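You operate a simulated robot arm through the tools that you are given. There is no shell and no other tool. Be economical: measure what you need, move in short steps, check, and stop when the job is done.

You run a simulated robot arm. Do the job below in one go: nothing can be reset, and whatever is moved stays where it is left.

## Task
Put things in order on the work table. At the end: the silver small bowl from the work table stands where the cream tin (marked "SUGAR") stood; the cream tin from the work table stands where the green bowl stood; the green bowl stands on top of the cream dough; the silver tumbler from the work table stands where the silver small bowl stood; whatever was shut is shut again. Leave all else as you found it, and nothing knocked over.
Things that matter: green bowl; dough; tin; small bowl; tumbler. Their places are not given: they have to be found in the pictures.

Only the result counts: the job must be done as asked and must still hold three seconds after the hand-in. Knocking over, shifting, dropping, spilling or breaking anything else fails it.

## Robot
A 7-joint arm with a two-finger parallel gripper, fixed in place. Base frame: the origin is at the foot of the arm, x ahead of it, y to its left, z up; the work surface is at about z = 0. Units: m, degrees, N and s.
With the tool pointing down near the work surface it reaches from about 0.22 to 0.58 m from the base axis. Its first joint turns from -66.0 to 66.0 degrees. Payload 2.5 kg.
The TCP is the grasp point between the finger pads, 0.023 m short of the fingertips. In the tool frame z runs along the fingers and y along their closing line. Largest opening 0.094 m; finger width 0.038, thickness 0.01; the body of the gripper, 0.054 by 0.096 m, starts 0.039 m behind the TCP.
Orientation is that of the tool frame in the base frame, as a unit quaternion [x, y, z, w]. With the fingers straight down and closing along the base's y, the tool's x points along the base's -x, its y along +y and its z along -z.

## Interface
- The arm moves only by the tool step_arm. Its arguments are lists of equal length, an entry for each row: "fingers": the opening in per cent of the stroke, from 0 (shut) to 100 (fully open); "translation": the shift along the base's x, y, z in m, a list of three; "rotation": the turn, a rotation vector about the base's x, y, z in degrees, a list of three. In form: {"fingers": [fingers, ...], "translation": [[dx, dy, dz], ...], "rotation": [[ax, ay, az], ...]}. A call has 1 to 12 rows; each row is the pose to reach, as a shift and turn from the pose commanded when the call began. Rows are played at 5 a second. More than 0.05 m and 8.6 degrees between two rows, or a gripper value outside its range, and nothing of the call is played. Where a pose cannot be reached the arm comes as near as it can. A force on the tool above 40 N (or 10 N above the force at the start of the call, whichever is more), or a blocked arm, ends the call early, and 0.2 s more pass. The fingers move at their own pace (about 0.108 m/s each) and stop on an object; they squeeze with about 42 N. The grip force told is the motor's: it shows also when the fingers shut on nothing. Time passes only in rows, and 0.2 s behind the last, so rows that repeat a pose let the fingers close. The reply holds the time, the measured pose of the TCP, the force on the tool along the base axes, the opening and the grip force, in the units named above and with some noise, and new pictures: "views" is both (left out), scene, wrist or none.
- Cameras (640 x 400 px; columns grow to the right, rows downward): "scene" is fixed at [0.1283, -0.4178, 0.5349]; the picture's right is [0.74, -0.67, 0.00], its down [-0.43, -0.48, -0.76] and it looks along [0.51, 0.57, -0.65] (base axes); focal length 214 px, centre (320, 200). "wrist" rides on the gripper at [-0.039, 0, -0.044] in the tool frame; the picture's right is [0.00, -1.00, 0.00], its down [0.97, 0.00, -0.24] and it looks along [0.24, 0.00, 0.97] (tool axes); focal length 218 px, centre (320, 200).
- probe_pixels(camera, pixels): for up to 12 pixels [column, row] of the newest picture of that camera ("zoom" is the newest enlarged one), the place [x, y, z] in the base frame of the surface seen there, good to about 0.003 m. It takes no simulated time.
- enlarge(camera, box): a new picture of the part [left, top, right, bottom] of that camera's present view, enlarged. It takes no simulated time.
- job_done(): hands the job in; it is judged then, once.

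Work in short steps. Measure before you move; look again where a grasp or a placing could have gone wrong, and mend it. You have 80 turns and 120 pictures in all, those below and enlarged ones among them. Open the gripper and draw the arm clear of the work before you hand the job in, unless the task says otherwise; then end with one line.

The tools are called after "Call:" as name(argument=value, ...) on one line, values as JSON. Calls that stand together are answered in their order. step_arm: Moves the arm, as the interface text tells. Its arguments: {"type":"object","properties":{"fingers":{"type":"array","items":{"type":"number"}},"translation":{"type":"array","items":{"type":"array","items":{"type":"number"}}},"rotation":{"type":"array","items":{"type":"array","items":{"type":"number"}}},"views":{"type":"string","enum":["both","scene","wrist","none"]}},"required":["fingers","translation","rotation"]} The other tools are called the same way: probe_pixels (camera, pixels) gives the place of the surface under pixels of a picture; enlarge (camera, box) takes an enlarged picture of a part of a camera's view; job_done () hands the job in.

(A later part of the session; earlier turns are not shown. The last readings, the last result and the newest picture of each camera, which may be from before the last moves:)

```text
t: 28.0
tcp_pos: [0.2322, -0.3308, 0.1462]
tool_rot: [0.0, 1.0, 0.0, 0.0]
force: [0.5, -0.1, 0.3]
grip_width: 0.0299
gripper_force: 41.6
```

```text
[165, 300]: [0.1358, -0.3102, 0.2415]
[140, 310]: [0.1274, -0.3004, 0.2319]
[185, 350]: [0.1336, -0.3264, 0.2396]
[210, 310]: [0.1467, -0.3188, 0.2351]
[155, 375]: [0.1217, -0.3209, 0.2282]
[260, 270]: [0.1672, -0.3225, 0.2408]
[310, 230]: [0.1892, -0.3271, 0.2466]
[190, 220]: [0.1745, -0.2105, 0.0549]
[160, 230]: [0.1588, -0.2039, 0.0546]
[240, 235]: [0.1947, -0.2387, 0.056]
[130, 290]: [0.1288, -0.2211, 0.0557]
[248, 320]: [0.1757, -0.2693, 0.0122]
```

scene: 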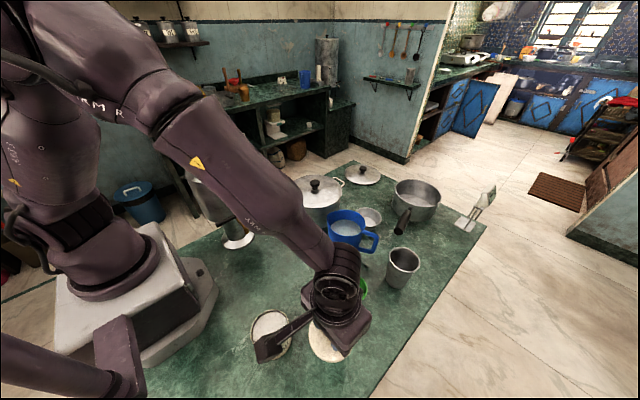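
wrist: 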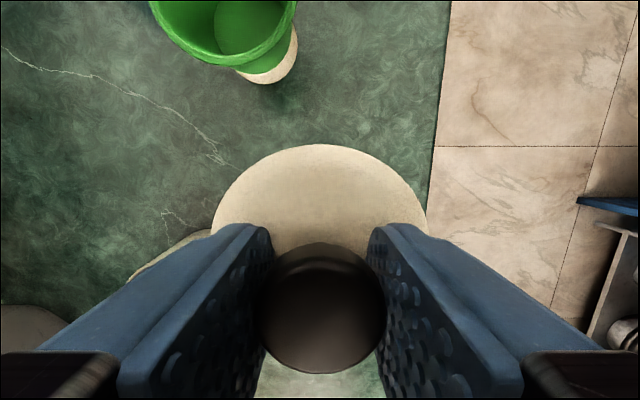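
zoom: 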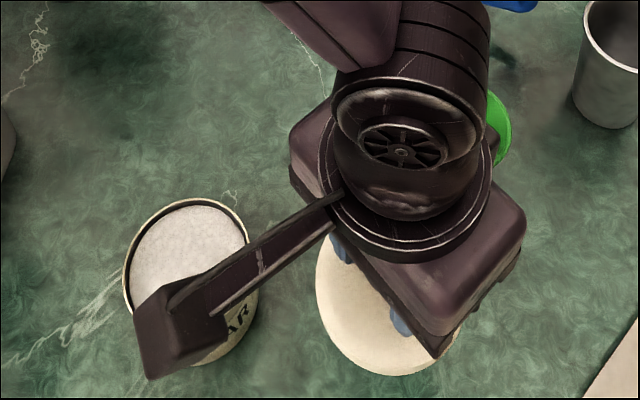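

The box reaches about 0.11 m toward -x at TCP+0.07 to +0.095, so it clears the tin here. I'll remember it for the jug. Now I lower the lid to just above the table.

Call:
step_arm(fingers=[0, 0, 0, 0, 0, 0], translation=[[0, 0, -0.04], [0, 0, -0.08], [0, 0, -0.098], [0, 0, -0.103], [0, 0, -0.106], [0, 0, -0.106]], rotation=[[0, 0, 0], [0, 0, 0], [0, 0, 0], [0, 0, 0], [0, 0, 0], [0, 0, 0]], views="none")

Call:
enlarge(camera="scene", box=[270, 290, 370, 370])

```text
t: 29.4
tcp_pos: [0.2315, -0.3311, 0.0399]
tool_rot: [0.0, 1.0, 0.001, 0.0]
force: [-0.3, -0.5, -0.1]
grip_width: 0.0299
gripper_force: 41.8
```

```text
5.00 times, centred on (320, 330) of scene
```

zoom: 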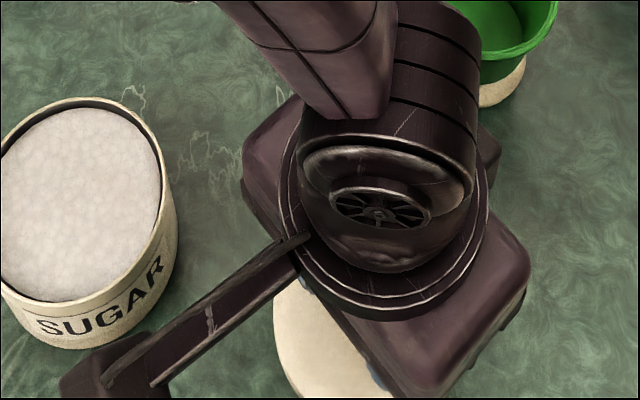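

There is no contact at TCP z 0.040. I go down in 1 mm steps.

Call:
step_arm(fingers=[0, 0, 0, 0], translation=[[0, 0, -0.001], [0, 0, -0.002], [0, 0, -0.003], [0, 0, -0.003]], rotation=[[0, 0, 0], [0, 0, 0], [0, 0, 0], [0, 0, 0]], views="none")

```text
t: 30.4
tcp_pos: [0.2312, -0.3313, 0.0377]
tool_rot: [0.0, 1.0, 0.0, 0.001]
force: [-3.6, 5.8, 17.9]
grip_width: 0.0294
gripper_force: 42.6
```

Contact at 18 N. I release the knob and rise.

Call:
step_arm(fingers=[0, 35, 45, 60, 70, 70, 70, 70, 100], translation=[[0, 0, 0.0008], [0, 0, 0.0008], [0, 0, 0.0008], [0, 0, 0.0008], [0, 0, 0.0008], [0, 0, 0.02], [0, 0, 0.06], [0, 0, 0.1], [0, 0, 0.14]], rotation=[[0, 0, 0], [0, 0, 0], [0, 0, 0], [0, 0, 0], [0, 0, 0], [0, 0, 0], [0, 0, 0], [0, 0, 0], [0, 0, 0]], views="wrist")

Call:
enlarge(camera="scene", box=[230, 250, 390, 370])

```text
t: 32.4
tcp_pos: [0.2326, -0.3309, 0.178]
tool_rot: [0.0, 1.0, 0.001, 0.0]
force: [-0.8, 0.2, -0.2]
grip_width: 0.0941
gripper_force: 0.0
```

wrist: 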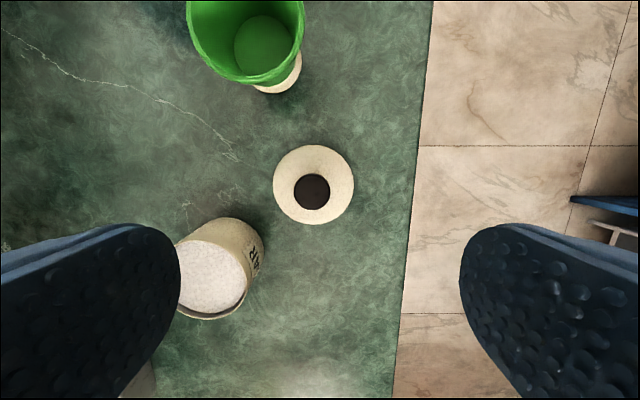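

```text
3.33 times, centred on (310, 310) of scene
```

zoom: 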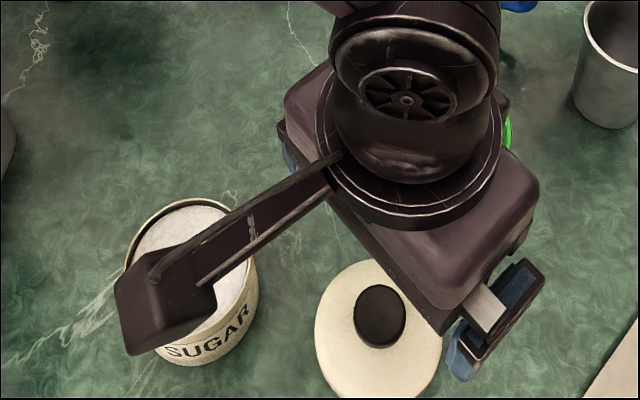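

The lid lies flat at (0.233,-0.3315). I move above the open tin body and look before gripping.

Call:
step_arm(fingers=[100, 100, 100, 100, 100], translation=[[-0.018, 0.025, 0], [-0.036, 0.05, 0], [-0.054, 0.075, 0], [-0.072, 0.1, 0], [-0.072, 0.1, 0]], rotation=[[0, 0, 0], [0, 0, 0], [0, 0, 0], [0, 0, 0], [0, 0, 0]], views="wrist")

```text
t: 33.6
tcp_pos: [0.1598, -0.2316, 0.1765]
tool_rot: [-0.001, 1.0, 0.0, -0.001]
force: [-0.5, 0.3, -0.1]
grip_width: 0.0944
gripper_force: 0.1
```

wrist: 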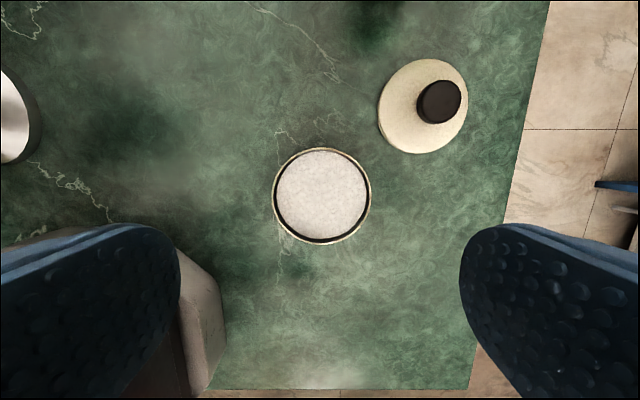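

Call:
probe_pixels(camera="wrist", pixels=[[274, 196], [370, 196], [322, 149], [322, 243], [322, 196], [380, 108], [467, 108], [424, 60], [424, 152], [440, 102]])

```text
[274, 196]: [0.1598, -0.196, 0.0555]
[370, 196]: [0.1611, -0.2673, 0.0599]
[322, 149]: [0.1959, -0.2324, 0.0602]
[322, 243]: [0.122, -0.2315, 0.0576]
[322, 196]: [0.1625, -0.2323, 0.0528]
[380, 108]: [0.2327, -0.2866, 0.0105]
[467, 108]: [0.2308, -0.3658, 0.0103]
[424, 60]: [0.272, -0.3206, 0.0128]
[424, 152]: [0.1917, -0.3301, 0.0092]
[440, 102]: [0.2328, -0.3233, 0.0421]
```

Body: rim centre (0.160,-0.232), diameter 0.073. I go down to TCP z 0.035, close, and lift 1.5 cm.

Call:
step_arm(fingers=[100, 100, 100, 100, 100, 0, 0, 0, 0, 0, 0], translation=[[0, 0, -0.04], [0, 0, -0.08], [0, 0, -0.115], [0, 0, -0.137], [0, 0, -0.143], [0, 0, -0.143], [0, 0, -0.143], [0, 0, -0.143], [0, 0, -0.143], [0, 0, -0.137], [0, 0, -0.128]], rotation=[[0, 0, 0], [0, 0, 0], [0, 0, 0], [0, 0, 0], [0, 0, 0], [0, 0, 0], [0, 0, 0], [0, 0, 0], [0, 0, 0], [0, 0, 0], [0, 0, 0]], views="wrist")

Call:
enlarge(camera="scene", box=[220, 270, 340, 370])

```text
t: 36.0
tcp_pos: [0.1605, -0.2307, 0.0499]
tool_rot: [0.0, 1.0, 0.0, 0.0]
force: [-0.2, -0.5, -3.7]
grip_width: 0.0727
gripper_force: 41.9
```

wrist: 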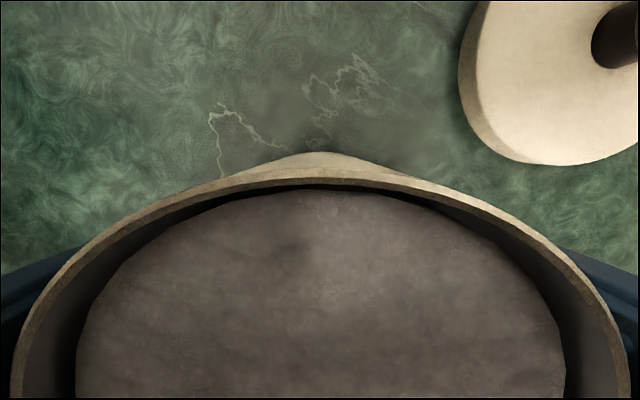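

```text
4.00 times, centred on (280, 320) of scene
```

zoom: 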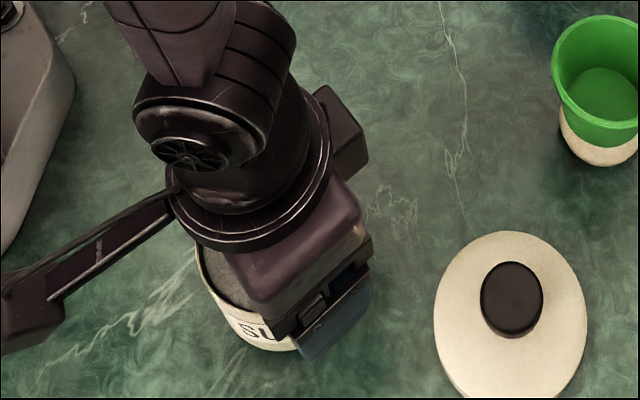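

The body is lifted level. I carry it to the green bowl's old place (0.262,-0.131) and lower it to just above the table.

Call:
step_arm(fingers=[0, 0, 0, 0, 0, 0, 0, 0, 0], translation=[[0.01, 0.01, 0.01], [0.03, 0.03, 0.015], [0.055, 0.054, 0.015], [0.08, 0.079, 0.015], [0.098, 0.0965, 0.01], [0.1022, 0.1005, 0.0], [0.1022, 0.1005, -0.008], [0.1022, 0.1005, -0.0135], [0.1022, 0.1005, -0.0145]], rotation=[[0, 0, 0], [0, 0, 0], [0, 0, 0], [0, 0, 0], [0, 0, 0], [0, 0, 0], [0, 0, 0], [0, 0, 0], [0, 0, 0]], views="scene")

```text
t: 38.0
tcp_pos: [0.2619, -0.1305, 0.0349]
tool_rot: [0.0, 1.0, 0.0, -0.001]
force: [-4.4, 3.0, 18.4]
grip_width: 0.0728
gripper_force: 41.7
```

scene: 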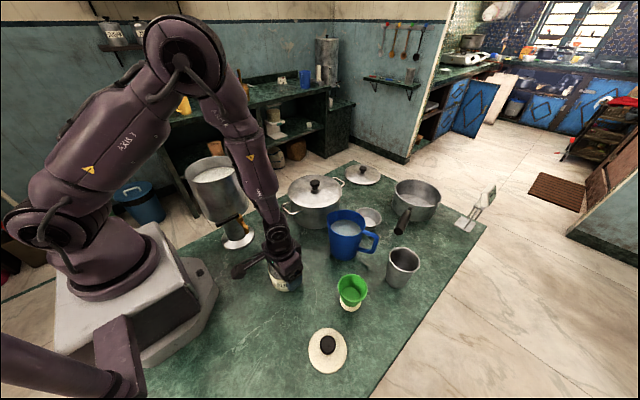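

It has contact at 18 N and stands on the table. I release, rise, and go back above the lid.

Call:
step_arm(fingers=[0, 80, 100, 100, 100, 100, 100, 100, 100, 100], translation=[[0, 0, 0.0005], [0, 0, 0.0005], [0, 0, 0.0005], [0, 0, 0.0005], [0, 0, 0.02], [0, 0, 0.055], [0, 0, 0.095], [0, 0, 0.13], [0, 0, 0.142], [0, 0, 0.142]], rotation=[[0, 0, 0], [0, 0, 0], [0, 0, 0], [0, 0, 0], [0, 0, 0], [0, 0, 0], [0, 0, 0], [0, 0, 0], [0, 0, 0], [0, 0, 0]], views="wrist")

```text
t: 40.2
tcp_pos: [0.2642, -0.1321, 0.1776]
tool_rot: [0.0, 1.0, 0.0, 0.0]
force: [-0.7, -0.2, -0.8]
grip_width: 0.0942
gripper_force: 0.1
```

wrist: 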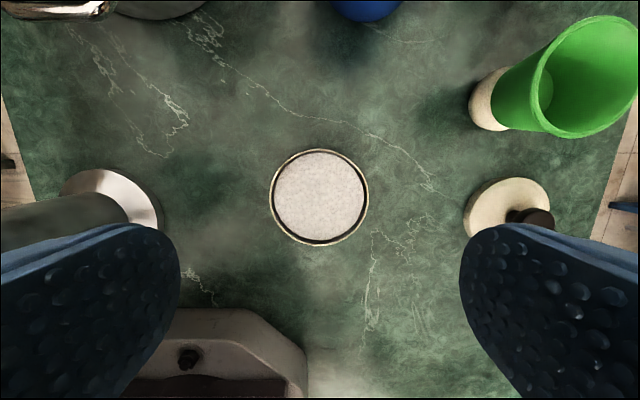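

The tin body stands well, centred at (319,197). I go back over the lid at (0.2328,-0.3315) and verify its position.

Call:
step_arm(fingers=[100, 100, 100, 100, 100, 70, 70], translation=[[-0.006, -0.04, 0], [-0.012, -0.08, 0], [-0.018, -0.12, 0], [-0.024, -0.16, 0], [-0.0302, -0.19, 0], [-0.0302, -0.2005, 0], [-0.0302, -0.2005, 0]], rotation=[[0, 0, 0], [0, 0, 0], [0, 0, 0], [0, 0, 0], [0, 0, 0], [0, 0, 0], [0, 0, 0]], views="wrist")

```text
t: 41.8
tcp_pos: [0.2323, -0.3321, 0.1771]
tool_rot: [-0.001, 1.0, 0.0, 0.0]
force: [-0.1, 0.5, 0.1]
grip_width: 0.0658
gripper_force: 0.0
```

wrist: 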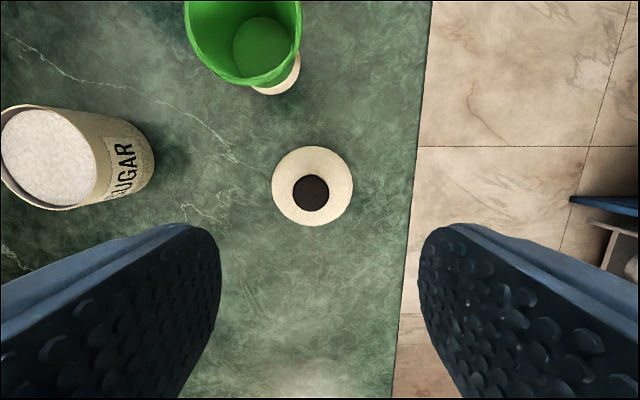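

The lid sits a little left of centre at (311,190). I probe it precisely.

Call:
probe_pixels(camera="wrist", pixels=[[273, 186], [351, 186], [312, 147], [312, 224], [311, 193], [293, 193], [329, 193], [311, 177], [311, 210]])

```text
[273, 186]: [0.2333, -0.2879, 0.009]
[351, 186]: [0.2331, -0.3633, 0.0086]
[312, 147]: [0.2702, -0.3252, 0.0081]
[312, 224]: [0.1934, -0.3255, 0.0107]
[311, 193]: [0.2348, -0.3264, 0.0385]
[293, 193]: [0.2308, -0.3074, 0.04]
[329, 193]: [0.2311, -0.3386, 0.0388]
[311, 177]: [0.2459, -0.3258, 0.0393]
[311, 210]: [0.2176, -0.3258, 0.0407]
```

Lid centre is (0.232,-0.3255). I go down 6 mm left of here, grip the knob, and lift 2 cm.

Call:
step_arm(fingers=[70, 70, 70, 70, 70, 0, 0, 0, 0, 0], translation=[[-0.0008, 0.006, -0.03], [-0.0008, 0.006, -0.07], [-0.0008, 0.006, -0.11], [-0.0008, 0.006, -0.132], [-0.0008, 0.006, -0.138], [-0.0008, 0.006, -0.138], [-0.0008, 0.006, -0.138], [-0.0008, 0.006, -0.138], [-0.0008, 0.006, -0.138], [-0.0008, 0.006, -0.138]], rotation=[[0, 0, 0], [0, 0, 0], [0, 0, 0], [0, 0, 0], [0, 0, 0], [0, 0, 0], [0, 0, 0], [0, 0, 0], [0, 0, 0], [0, 0, 0]], views="wrist")

```text
t: 44.0
tcp_pos: [0.2312, -0.3267, 0.0382]
tool_rot: [0.0, 1.0, -0.001, 0.0]
force: [0.4, 0.5, 0.8]
grip_width: 0.03
gripper_force: 42.1
```

wrist: 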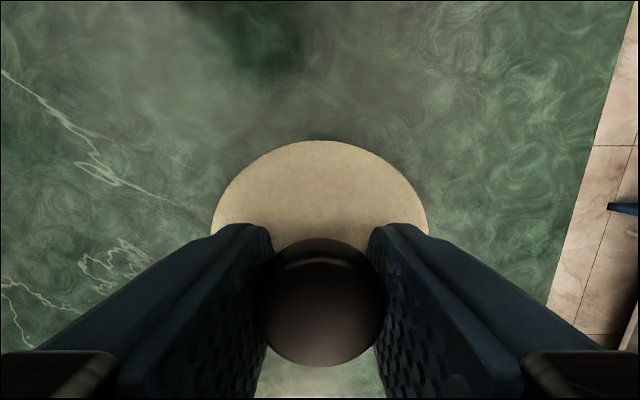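

The knob is gripped. I lift, carry the lid over the tin body, and stop about 1.5 cm above it.

Call:
step_arm(fingers=[0, 0, 0, 0, 0, 0, 0, 0, 0, 0], translation=[[0, 0, 0.03], [0, 0, 0.07], [0.005, 0.03, 0.09], [0.011, 0.07, 0.09], [0.017, 0.11, 0.09], [0.023, 0.15, 0.09], [0.028, 0.18, 0.09], [0.03, 0.1945, 0.088], [0.03, 0.1945, 0.07], [0.03, 0.1945, 0.07]], rotation=[[0, 0, 0], [0, 0, 0], [0, 0, 0], [0, 0, 0], [0, 0, 0], [0, 0, 0], [0, 0, 0], [0, 0, 0], [0, 0, 0], [0, 0, 0]], views="wrist")

Call:
enlarge(camera="scene", box=[240, 230, 340, 310])

```text
t: 46.2
tcp_pos: [0.2616, -0.1305, 0.1079]
tool_rot: [-0.001, 1.0, 0.0, 0.0]
force: [0.2, 0.0, -0.5]
grip_width: 0.0298
gripper_force: 42.3
```

wrist: 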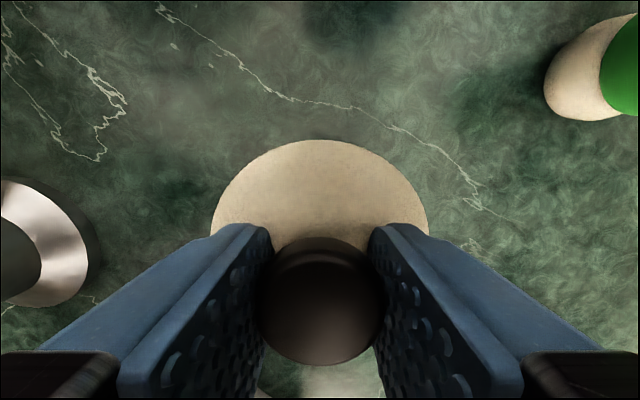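

```text
5.00 times, centred on (290, 270) of scene
```

zoom: 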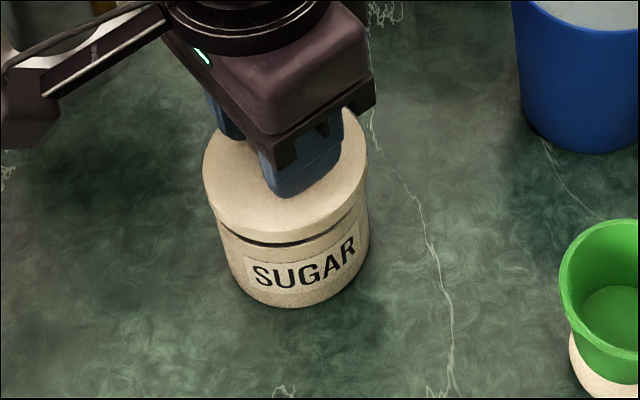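

The lid is aligned above the body. I lower it gently until contact.

Call:
step_arm(fingers=[0, 0, 0, 0, 0], translation=[[0, 0, -0.008], [0, 0, -0.013], [0, 0, -0.015], [0, 0, -0.016], [0, 0, -0.016]], rotation=[[0, 0, 0], [0, 0, 0], [0, 0, 0], [0, 0, 0], [0, 0, 0]], views="none")

Call:
enlarge(camera="scene", box=[250, 240, 320, 300])

```text
t: 47.4
tcp_pos: [0.2615, -0.1306, 0.0924]
tool_rot: [0.0, 1.0, 0.0, 0.0]
force: [0.2, -1.2, 0.7]
grip_width: 0.0295
gripper_force: 41.7
```

```text
6.67 times, centred on (285, 270) of scene
```

zoom: 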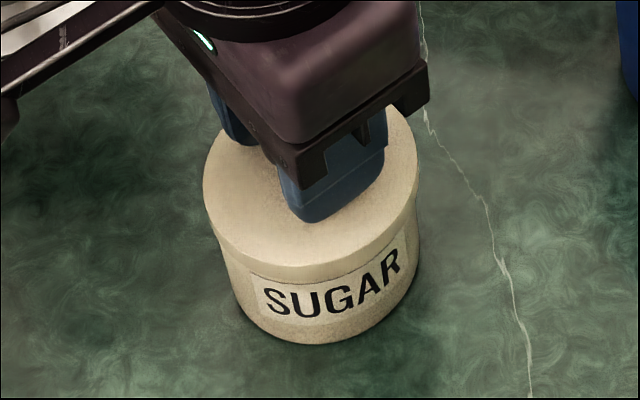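

The lid is nearly seated. I go down in further 1 mm steps.

Call:
step_arm(fingers=[0, 0, 0], translation=[[0, 0, -0.001], [0, 0, -0.002], [0, 0, -0.002]], rotation=[[0, 0, 0], [0, 0, 0], [0, 0, 0]], views="none")

```text
t: 48.3
tcp_pos: [0.2597, -0.1307, 0.0921]
tool_rot: [0.0, 1.0, 0.0, -0.001]
force: [-2.4, 1.5, 8.6]
grip_width: 0.0301
gripper_force: 42.5
stopped in row 3: the force on the tool passed its limit (the readings are from after the stop); the commanded pose is now the measured one
```

Contact: the lid is seated. I open, rise, and inspect it.

Call:
step_arm(fingers=[35, 45, 60, 70, 70, 70, 70, 70], translation=[[0, 0, 0.0], [0, 0, 0.0], [0, 0, 0.0], [0, 0, 0.0], [0, 0, 0.02], [0, 0, 0.055], [0, 0, 0.09], [0, 0, 0.12]], rotation=[[0, 0, 0], [0, 0, 0], [0, 0, 0], [0, 0, 0], [0, 0, 0], [0, 0, 0], [0, 0, 0], [0, 0, 0]], views="wrist")

Call:
enlarge(camera="scene", box=[250, 240, 320, 300])

```text
t: 50.1
tcp_pos: [0.2614, -0.131, 0.2114]
tool_rot: [0.001, 1.0, 0.001, -0.001]
force: [1.2, 0.2, 0.2]
grip_width: 0.0658
gripper_force: 0.0
```

wrist: 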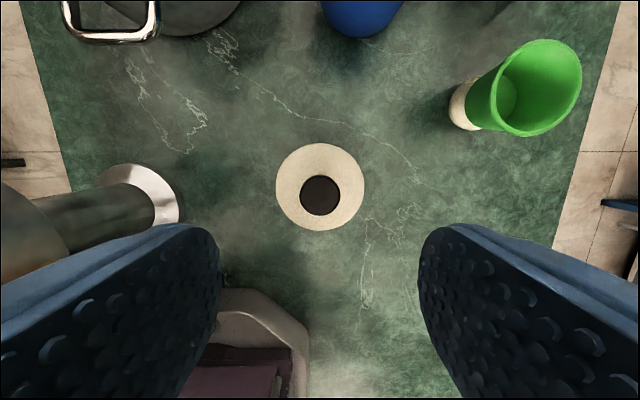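

```text
6.67 times, centred on (285, 270) of scene
```

zoom: 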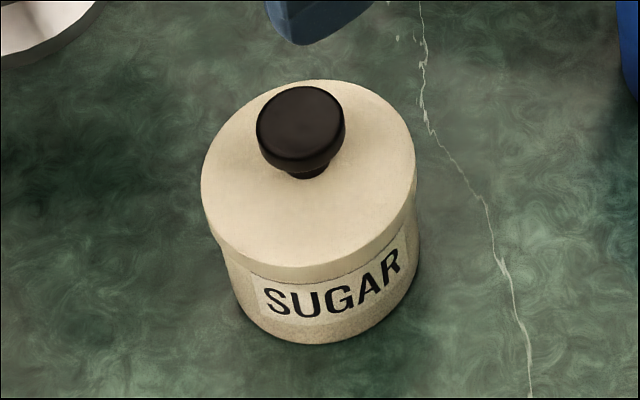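

The tin is shut and stands at the green bowl's old place. For the small bowl the stalk must not point at the jug, so I turn the hand about z by about -120°, putting the stalk outward and left. I do this while rising and moving out.

Call:
step_arm(fingers=[100, 100, 100, 100, 100, 100, 100, 100, 100, 100], translation=[[0, 0, 0.03], [0.005, 0, 0.06], [0.02, 0, 0.09], [0.045, 0, 0.1], [0.075, 0, 0.1], [0.105, 0, 0.1], [0.135, 0, 0.1], [0.165, 0, 0.1], [0.19, 0, 0.1], [0.21, 0, 0.1]], rotation=[[0, 0, -8], [0, 0, -16], [0, 0, -24], [0, 0, -32], [0, 0, -40], [0, 0, -48], [0, 0, -56], [0, 0, -64], [0, 0, -72], [0, 0, -80]], views="both")

```text
t: 52.3
tcp_pos: [0.4708, -0.1314, 0.3112]
tool_rot: [0.644, 0.765, 0.001, 0.0]
force: [0.0, -0.2, -0.5]
grip_width: 0.094
gripper_force: 0.1
```

scene: 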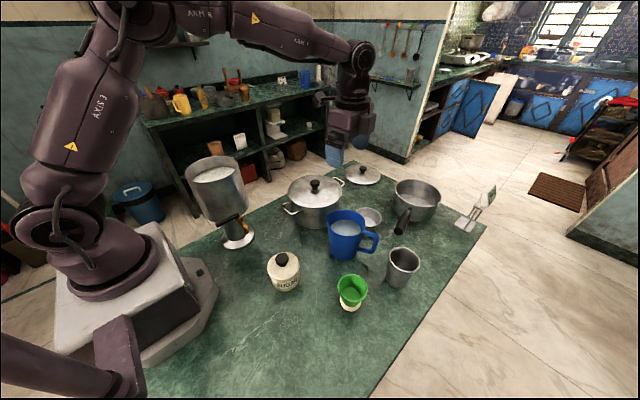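
wrist: 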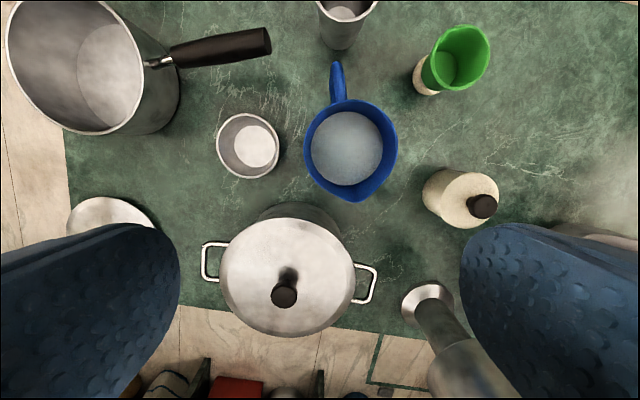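

The turn works; the wrist picture's up is now -y. I probe the obstacles around the small bowl (248,146): pot, pan, pan handle and jug.

Call:
probe_pixels(camera="wrist", pixels=[[248, 115], [248, 177], [218, 146], [278, 146], [283, 205], [207, 265], [225, 250], [120, 130], [175, 75], [268, 42], [348, 103], [112, 205]])

Call:
probe_pixels(camera="wrist", pixels=[[310, 130], [394, 150], [345, 200], [335, 65], [320, 5], [375, 5], [345, 20], [285, 270], [285, 225], [285, 296]])

```text
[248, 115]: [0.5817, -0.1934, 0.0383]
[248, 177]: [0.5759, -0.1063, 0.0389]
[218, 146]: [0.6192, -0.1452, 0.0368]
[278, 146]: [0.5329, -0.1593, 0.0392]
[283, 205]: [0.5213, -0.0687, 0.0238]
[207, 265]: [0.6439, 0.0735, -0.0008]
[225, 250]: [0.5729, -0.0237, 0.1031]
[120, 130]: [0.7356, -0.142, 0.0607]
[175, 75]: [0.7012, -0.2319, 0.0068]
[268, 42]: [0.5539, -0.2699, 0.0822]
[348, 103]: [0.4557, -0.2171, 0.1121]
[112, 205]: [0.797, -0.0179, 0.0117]
```

```text
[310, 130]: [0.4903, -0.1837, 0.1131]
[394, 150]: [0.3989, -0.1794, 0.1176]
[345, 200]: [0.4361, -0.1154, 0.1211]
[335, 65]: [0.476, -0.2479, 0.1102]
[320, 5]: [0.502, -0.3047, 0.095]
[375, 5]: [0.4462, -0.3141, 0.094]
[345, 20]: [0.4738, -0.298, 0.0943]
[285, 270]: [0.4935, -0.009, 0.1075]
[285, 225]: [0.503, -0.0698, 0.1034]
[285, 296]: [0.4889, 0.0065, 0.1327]
```

Bowl centre is (0.577,-0.150). I finish the turn (-40° more) and move over it at TCP z 0.17, to see whether it's reachable straight down.

Call:
step_arm(fingers=[100, 100, 100, 100, 100, 100], translation=[[0.025, -0.004, -0.01], [0.05, -0.008, -0.035], [0.075, -0.013, -0.065], [0.095, -0.017, -0.1], [0.107, -0.019, -0.13], [0.107, -0.019, -0.14]], rotation=[[0, 0, -8], [0, 0, -16], [0, 0, -24], [0, 0, -32], [0, 0, -40], [0, 0, -40]], views="both")

```text
t: 53.7
tcp_pos: [0.5767, -0.1502, 0.1711]
tool_rot: [0.867, 0.499, 0.001, 0.0]
force: [0.8, 0.0, 0.4]
grip_width: 0.0939
gripper_force: 0.1
```

scene: 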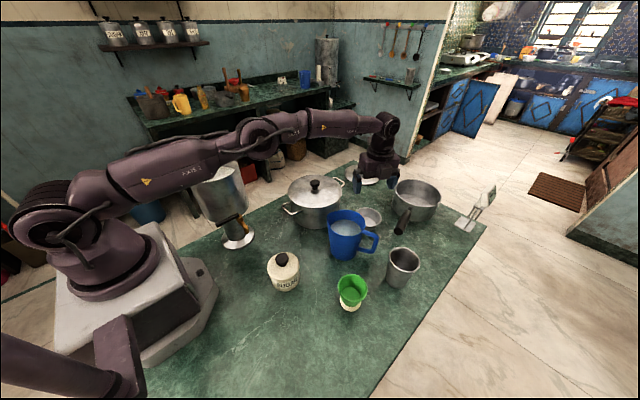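
wrist: 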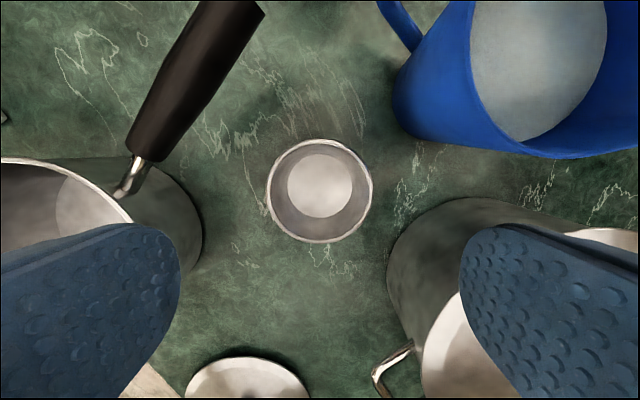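

The pose is reached and the bowl is centred at (320,191). I probe the pot handle (390,365) and the rims to check the stalk and finger clearance.

Call:
probe_pixels(camera="wrist", pixels=[[375, 378], [408, 348], [268, 191], [371, 191], [320, 140], [320, 242], [125, 205], [185, 170], [250, 360], [395, 250], [450, 210], [150, 155]])

```text
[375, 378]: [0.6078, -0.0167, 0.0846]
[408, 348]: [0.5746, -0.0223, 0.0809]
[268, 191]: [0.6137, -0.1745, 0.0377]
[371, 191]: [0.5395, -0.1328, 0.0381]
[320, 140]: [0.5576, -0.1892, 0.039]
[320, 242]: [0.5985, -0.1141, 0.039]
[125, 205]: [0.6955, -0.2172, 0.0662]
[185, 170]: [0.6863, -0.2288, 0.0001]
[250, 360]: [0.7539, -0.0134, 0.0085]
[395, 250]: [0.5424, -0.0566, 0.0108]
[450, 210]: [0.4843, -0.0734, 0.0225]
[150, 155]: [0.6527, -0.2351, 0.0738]
```

The pot handle end is at (0.608,-0.017,0.085), so I turn another -20° to point the stalk clear of it. Then I lower to TCP z 0.08 and check reach.

Call:
step_arm(fingers=[100, 100, 100, 100, 100, 100], translation=[[0, -0.001, 0], [0, -0.001, 0], [0, -0.001, 0], [0, -0.001, -0.04], [0, -0.001, -0.07], [0, -0.001, -0.092]], rotation=[[0, 0, -7], [0, 0, -14], [0, 0, -20], [0, 0, -20], [0, 0, -20], [0, 0, -20]], views="both")

```text
t: 55.1
tcp_pos: [0.5772, -0.1515, 0.0798]
tool_rot: [0.94, 0.342, 0.002, 0.0]
force: [0.1, -0.2, -0.2]
grip_width: 0.0943
gripper_force: 0.0
```

scene: 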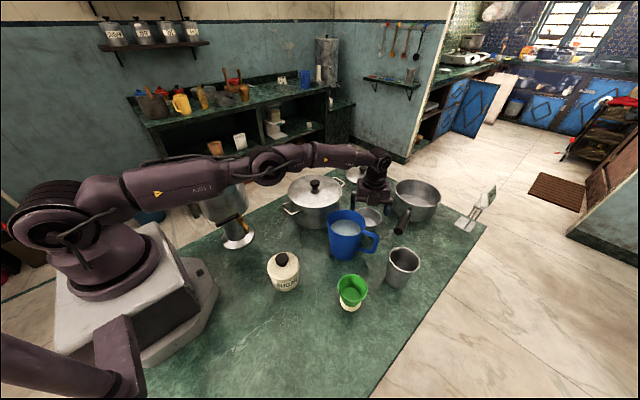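
wrist: 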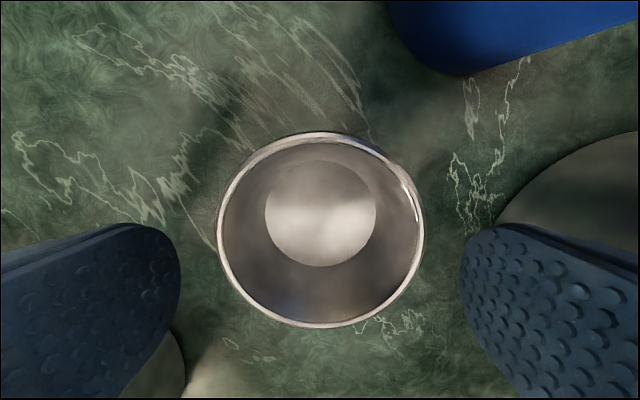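

It reaches straight down. The low forearm passes near the tall vessel (225,195) and the pot, so I check the clearances by probing.

Call:
enlarge(camera="scene", box=[140, 120, 400, 290])

Call:
probe_pixels(camera="scene", pixels=[[222, 165], [222, 183], [225, 195], [240, 187], [205, 203], [300, 165], [290, 172], [255, 175], [330, 162], [315, 186], [345, 225], [238, 238]])

```text
2.35 times, centred on (270, 205) of scene
```

zoom: 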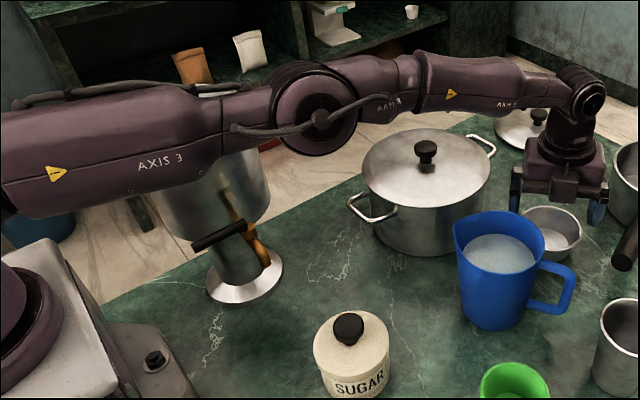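

```text
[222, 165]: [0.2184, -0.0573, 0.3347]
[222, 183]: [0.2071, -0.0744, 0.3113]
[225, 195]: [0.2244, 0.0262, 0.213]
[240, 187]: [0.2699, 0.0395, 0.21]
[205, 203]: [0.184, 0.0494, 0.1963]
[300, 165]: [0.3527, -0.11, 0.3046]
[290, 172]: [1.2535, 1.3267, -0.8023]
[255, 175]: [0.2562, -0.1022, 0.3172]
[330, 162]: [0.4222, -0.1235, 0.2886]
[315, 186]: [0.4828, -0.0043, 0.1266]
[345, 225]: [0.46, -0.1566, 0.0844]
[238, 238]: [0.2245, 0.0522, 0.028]
```

The arm stays about 3 cm clear of the vessel sideways and high over the jug. I go down to TCP z 0.030 and close.

Call:
step_arm(fingers=[100, 100, 100, 0, 0, 0, 0], translation=[[0, 0, -0.025], [0, 0, -0.044], [0, 0, -0.05], [0, 0, -0.05], [0, 0, -0.05], [0, 0, -0.05], [0, 0, -0.05]], rotation=[[0, 0, 0], [0, 0, 0], [0, 0, 0], [0, 0, 0], [0, 0, 0], [0, 0, 0], [0, 0, 0]], views="both")

```text
t: 56.7
tcp_pos: [0.5731, -0.1495, 0.0323]
tool_rot: [0.94, 0.342, 0.0, 0.0]
force: [-1.1, -2.9, 5.8]
grip_width: 0.0829
gripper_force: 41.9
out of reach, approached as far as the arm can: row 2, 3, 4, 5, 6, 7
```

scene: 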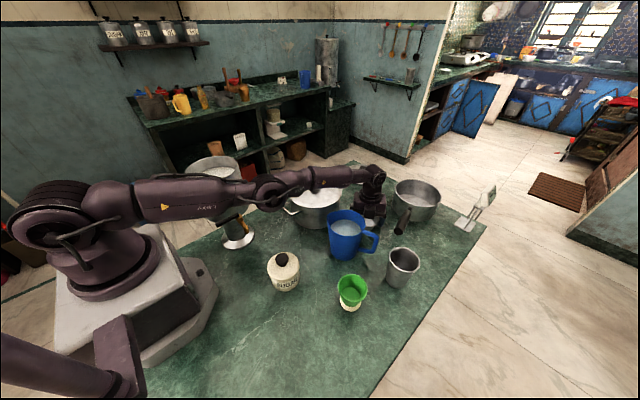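
wrist: 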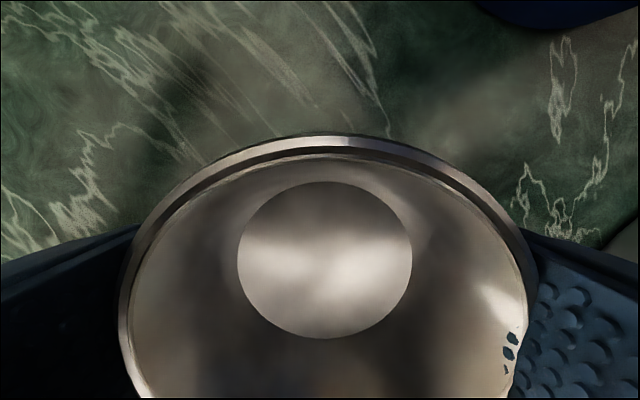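

The reach limit put the TCP at (0.573,-0.1495,0.032), but the bowl is gripped at 0.083 and 42 N. I lift a few cm and check.

Call:
step_arm(fingers=[0, 0, 0, 0], translation=[[0, 0, 0.01], [0, 0, 0.03], [0, 0, 0.05], [0, 0, 0.05]], rotation=[[0, 0, 0], [0, 0, 0], [0, 0, 0], [0, 0, 0]], views="both")

```text
t: 57.7
tcp_pos: [0.5793, -0.1504, 0.0793]
tool_rot: [0.94, 0.342, 0.0, -0.001]
force: [0.1, 0.8, -1.5]
grip_width: 0.0828
gripper_force: 41.7
out of reach, approached as far as the arm can: row 2, 3, 4
```

scene: 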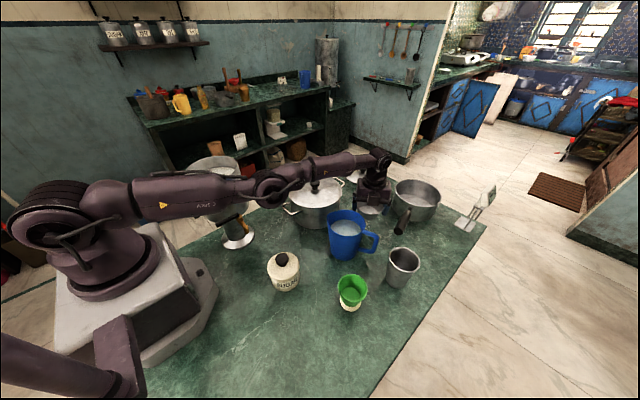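
wrist: 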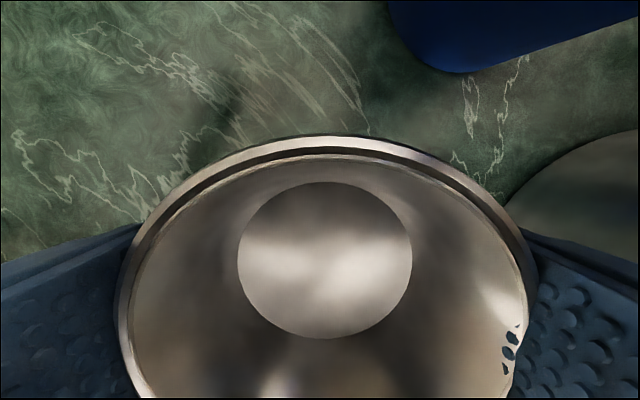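

The bowl is held level and clear. I carry it up and inward over the jug, with its bottom at about z 0.19, while turning the hand back.

Call:
step_arm(fingers=[0, 0, 0, 0, 0, 0, 0, 0, 0, 0], translation=[[-0.004, 0, 0.03], [-0.008, 0, 0.07], [-0.018, 0, 0.11], [-0.038, 0, 0.14], [-0.078, -0.008, 0.14], [-0.118, -0.016, 0.14], [-0.158, -0.024, 0.14], [-0.198, -0.032, 0.14], [-0.238, -0.04, 0.14], [-0.278, -0.05, 0.14]], rotation=[[0, 0, 0], [0, 0, 0], [0, 0, 8], [0, 0, 16], [0, 0, 24], [0, 0, 32], [0, 0, 40], [0, 0, 48], [0, 0, 56], [0, 0, 64]], views="scene")

```text
t: 59.9
tcp_pos: [0.422, -0.4116, 0.2604]
tool_rot: [0.649, 0.761, 0.003, -0.002]
force: [0.9, 0.4, -0.7]
grip_width: 0.0827
gripper_force: 41.8
out of reach, approached as far as the arm can: row 1, 2, 3, 4, 5, 6, 7, 8, 9, 10
```

scene: 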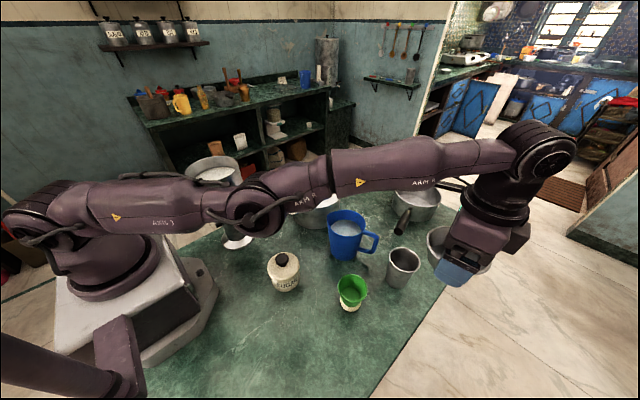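

The IK got stuck with the arm stretched out: it swung to (0.422,-0.412,0.260) instead of retracting. The bowl is still held and nothing seems touched. I send a null move to see where the commanded pose is.

Call:
step_arm(fingers=[0], translation=[[0, 0, 0.0]], rotation=[[0, 0, 0]], views="none")

Call:
enlarge(camera="scene", box=[160, 120, 600, 330])

Call:
probe_pixels(camera="scene", pixels=[[120, 205], [180, 200], [240, 205], [250, 225], [300, 180], [360, 165], [460, 155], [545, 150], [455, 245], [438, 240]])

```text
t: 60.3
tcp_pos: [0.4187, -0.4141, 0.2598]
tool_rot: [0.651, 0.759, 0.0, -0.001]
force: [-0.2, -0.1, 0.3]
grip_width: 0.0829
gripper_force: 42.4
```

```text
1.45 times, centred on (380, 225) of scene
```

zoom: 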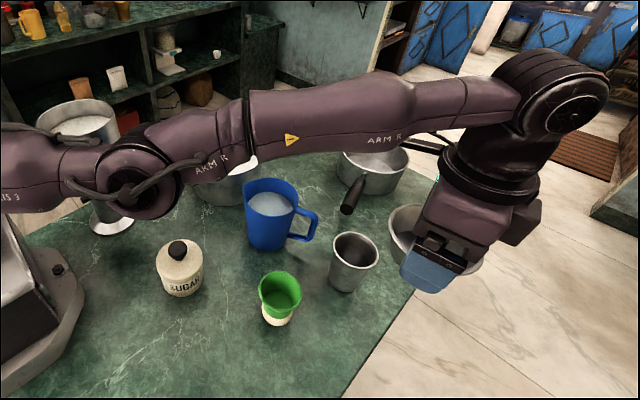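

```text
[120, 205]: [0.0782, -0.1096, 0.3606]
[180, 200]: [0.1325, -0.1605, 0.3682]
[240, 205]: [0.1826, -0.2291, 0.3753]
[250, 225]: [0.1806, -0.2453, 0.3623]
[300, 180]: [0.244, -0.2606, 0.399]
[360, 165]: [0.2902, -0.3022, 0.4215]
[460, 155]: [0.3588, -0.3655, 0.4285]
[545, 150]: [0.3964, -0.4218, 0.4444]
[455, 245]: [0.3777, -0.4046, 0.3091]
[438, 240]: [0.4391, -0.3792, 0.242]
```

The commanded pose is now the measured one, and the elbow (240,205) hangs slightly below the shoulder–wrist line, so it passed the stretched singularity. I test with a small retreat and rise.

Call:
step_arm(fingers=[0, 0, 0, 0], translation=[[-0.007, 0.007, 0.02], [-0.014, 0.014, 0.04], [-0.021, 0.021, 0.06], [-0.021, 0.021, 0.06]], rotation=[[0, 0, 0], [0, 0, 0], [0, 0, 0], [0, 0, 0]], views="scene")

```text
t: 61.3
tcp_pos: [0.4087, -0.4015, 0.3271]
tool_rot: [0.65, 0.76, 0.001, -0.002]
force: [0.1, 0.4, -1.2]
grip_width: 0.0826
gripper_force: 42.0
out of reach, approached as far as the arm can: row 1, 2, 3, 4
```

scene: 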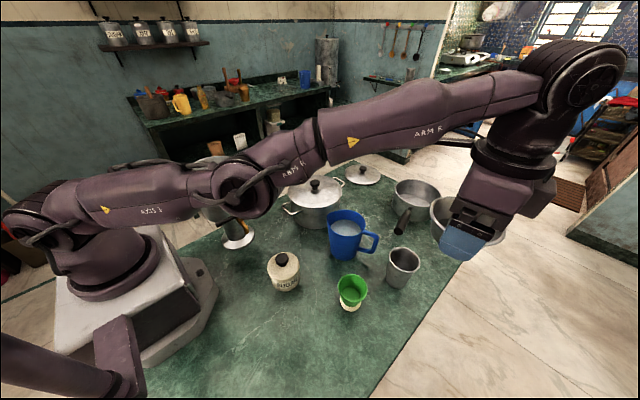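

The elbow sits at its backward limit. Moving down at full stretch should flex it the right way, so I move slightly out and down, then inward, high above the table.

Call:
step_arm(fingers=[0, 0, 0, 0, 0], translation=[[0.008, -0.008, -0.04], [0.008, -0.008, -0.085], [0, 0, -0.1], [-0.015, 0.015, -0.1], [-0.03, 0.03, -0.1]], rotation=[[0, 0, 0], [0, 0, 0], [0, 0, 0], [0, 0, 0], [0, 0, 0]], views="scene")

```text
t: 62.5
tcp_pos: [0.4238, -0.4162, 0.2339]
tool_rot: [0.65, 0.76, 0.001, -0.003]
force: [0.0, 0.0, 0.3]
grip_width: 0.0826
gripper_force: 42.0
out of reach, approached as far as the arm can: row 2, 3, 4, 5
```

scene: 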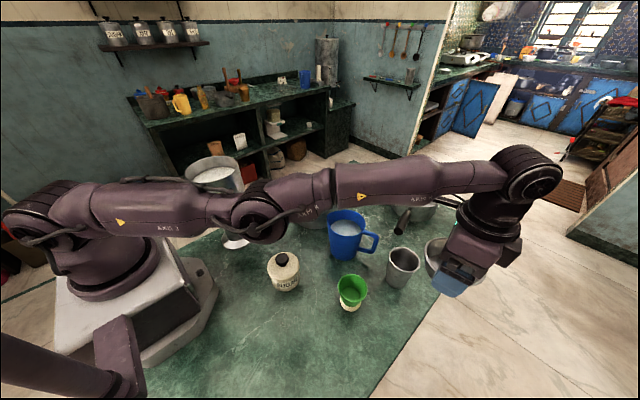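

Still stuck. I first overstretch the target so the elbow goes straight, then move down and inward together.

Call:
step_arm(fingers=[0, 0, 0, 0, 0, 0], translation=[[0.03, -0.03, 0.0], [0.04, -0.04, 0.0], [0.03, -0.03, -0.03], [0.01, -0.01, -0.06], [-0.01, 0.01, -0.08], [-0.03, 0.03, -0.09]], rotation=[[0, 0, 0], [0, 0, 0], [0, 0, 0], [0, 0, 0], [0, 0, 0], [0, 0, 0]], views="scene")

```text
t: 63.9
tcp_pos: [0.3925, -0.3851, 0.1449]
tool_rot: [0.65, 0.76, 0.0, 0.0]
force: [-0.2, -0.4, -0.5]
grip_width: 0.0828
gripper_force: 41.6
out of reach, approached as far as the arm can: row 1, 2, 3, 4
```

scene: 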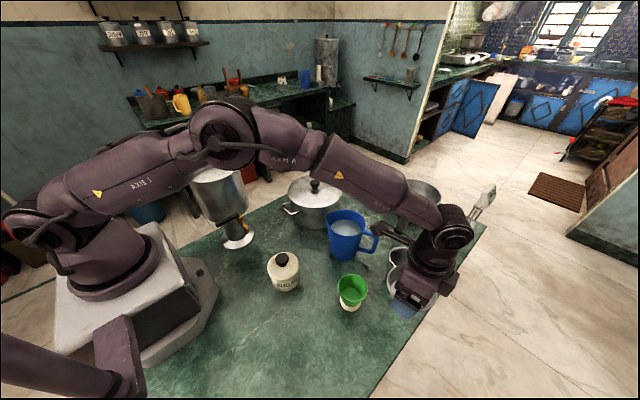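

The elbow is up again and the bowl is still held level. I carry it up and over to the tin's old place (0.160,-0.232), turning the hand back by 80°.

Call:
step_arm(fingers=[0, 0, 0, 0, 0, 0, 0, 0, 0, 0, 0], translation=[[0, 0, 0.04], [-0.02, 0.013, 0.065], [-0.045, 0.03, 0.065], [-0.07, 0.046, 0.065], [-0.098, 0.065, 0.065], [-0.126, 0.083, 0.065], [-0.154, 0.102, 0.065], [-0.18, 0.119, 0.065], [-0.206, 0.136, 0.065], [-0.228, 0.15, 0.06], [-0.2338, 0.1542, 0.045]], rotation=[[0, 0, 0], [0, 0, 8], [0, 0, 16], [0, 0, 24], [0, 0, 32], [0, 0, 40], [0, 0, 48], [0, 0, 56], [0, 0, 64], [0, 0, 72], [0, 0, 80]], views="both")

```text
t: 66.3
tcp_pos: [0.1598, -0.2311, 0.1893]
tool_rot: [0.009, 1.0, -0.001, -0.001]
force: [0.2, -0.1, -0.1]
grip_width: 0.0826
gripper_force: 42.1
```

scene: 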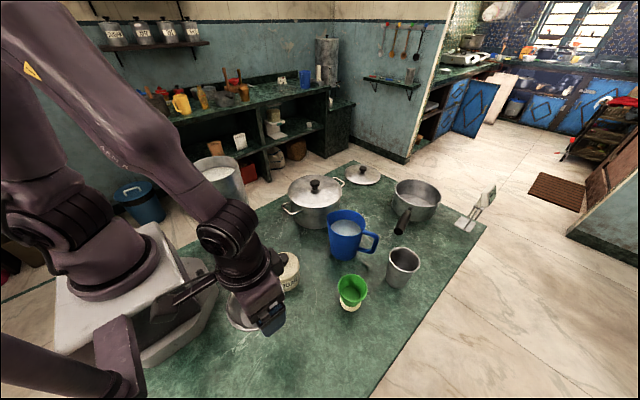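
wrist: 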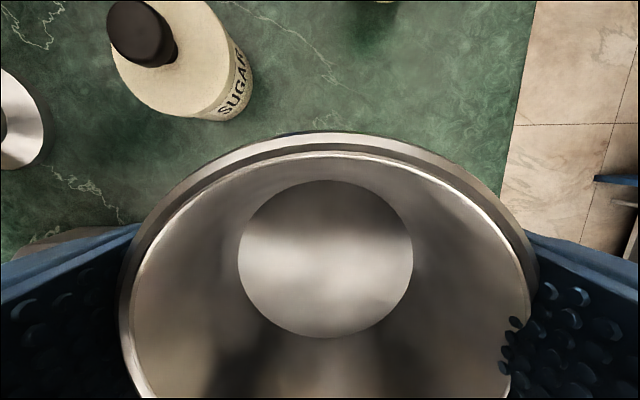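

The bowl is over the old tin place. I lower it to about 5 mm above the table and probe the rim for fine centring.

Call:
step_arm(fingers=[0, 0, 0, 0, 0], translation=[[0, 0, -0.04], [0, 0, -0.085], [0, 0, -0.125], [0, 0, -0.15], [0, 0, -0.152]], rotation=[[0, 0, 0], [0, 0, 0], [0, 0, 0], [0, 0, 0], [0, 0, 0]], views="wrist")

Call:
probe_pixels(camera="wrist", pixels=[[320, 136], [320, 133], [250, 147], [390, 147], [328, 260]])

```text
t: 67.5
tcp_pos: [0.1587, -0.2302, 0.036]
tool_rot: [0.009, 1.0, 0.0, 0.0]
force: [-0.4, -0.1, -0.7]
grip_width: 0.0824
gripper_force: 42.0
```

wrist: 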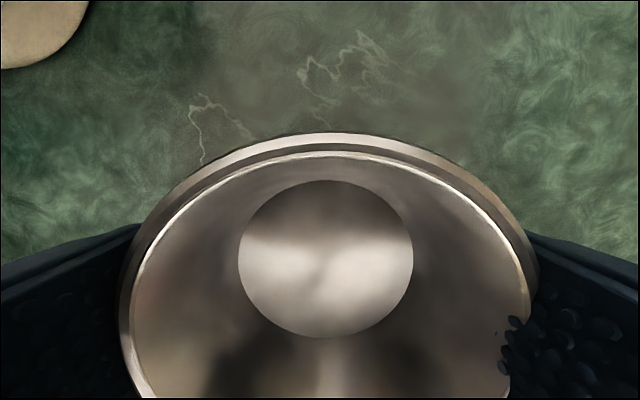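

```text
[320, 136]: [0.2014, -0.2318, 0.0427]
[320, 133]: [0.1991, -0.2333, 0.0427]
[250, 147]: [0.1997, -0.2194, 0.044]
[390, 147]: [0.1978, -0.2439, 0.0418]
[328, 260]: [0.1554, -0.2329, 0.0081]
```

The bowl centre is about (0.159,-0.232), 4 mm up. I lower it to contact.

Call:
step_arm(fingers=[0, 0, 0, 0], translation=[[0.001, -0.001, -0.002], [0.001, -0.001, -0.004], [0.001, -0.001, -0.005], [0.001, -0.001, -0.005]], rotation=[[0, 0, 0], [0, 0, 0], [0, 0, 0], [0, 0, 0]], views="none")

```text
t: 68.5
tcp_pos: [0.1613, -0.2313, 0.0306]
tool_rot: [0.01, 1.0, 0.0, -0.001]
force: [-0.2, -0.1, -0.1]
grip_width: 0.0824
gripper_force: 41.7
```

No contact yet, so another 1 mm at a time.

Call:
step_arm(fingers=[0, 0, 0], translation=[[0, 0, -0.001], [0, 0, -0.002], [0, 0, -0.002]], rotation=[[0, 0, 0], [0, 0, 0], [0, 0, 0]], views="none")

```text
t: 69.3
tcp_pos: [0.1603, -0.2323, 0.03]
tool_rot: [0.01, 1.0, 0.0, -0.002]
force: [-0.5, 4.6, 23.6]
grip_width: 0.0824
gripper_force: 41.8
```

Contact at 23.6 N. I ease up a bit, release, and rise.

Call:
step_arm(fingers=[0, 90, 95, 100, 100, 100, 100, 100, 100], translation=[[0, 0, 0.001], [0, 0, 0.001], [0, 0, 0.001], [0, 0, 0.001], [0, 0, 0.015], [0, 0, 0.05], [0, 0, 0.09], [0, 0, 0.13], [0, 0, 0.17]], rotation=[[0, 0, 0], [0, 0, 0], [0, 0, 0], [0, 0, 0], [0, 0, 0], [0, 0, 0], [0, 0, 0], [0, 0, 0], [0, 0, 0]], views="both")

```text
t: 71.3
tcp_pos: [0.1602, -0.2315, 0.2001]
tool_rot: [0.009, 1.0, 0.0, -0.001]
force: [0.6, 0.0, 0.6]
grip_width: 0.0939
gripper_force: 0.1
```

scene: 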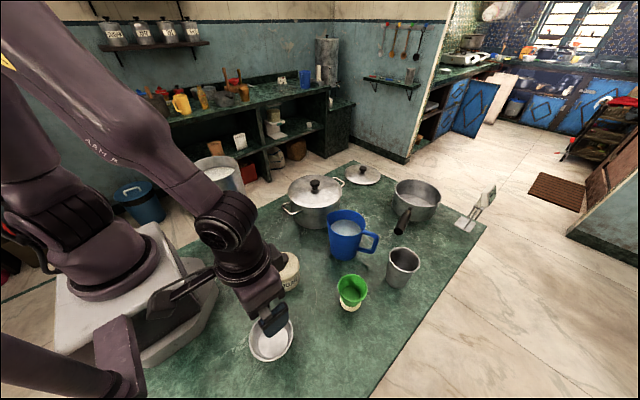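
wrist: 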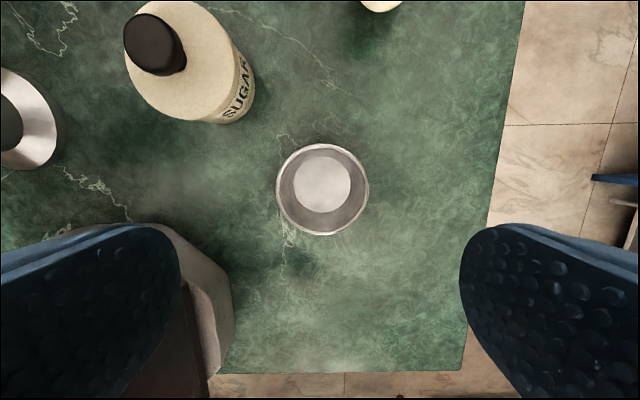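

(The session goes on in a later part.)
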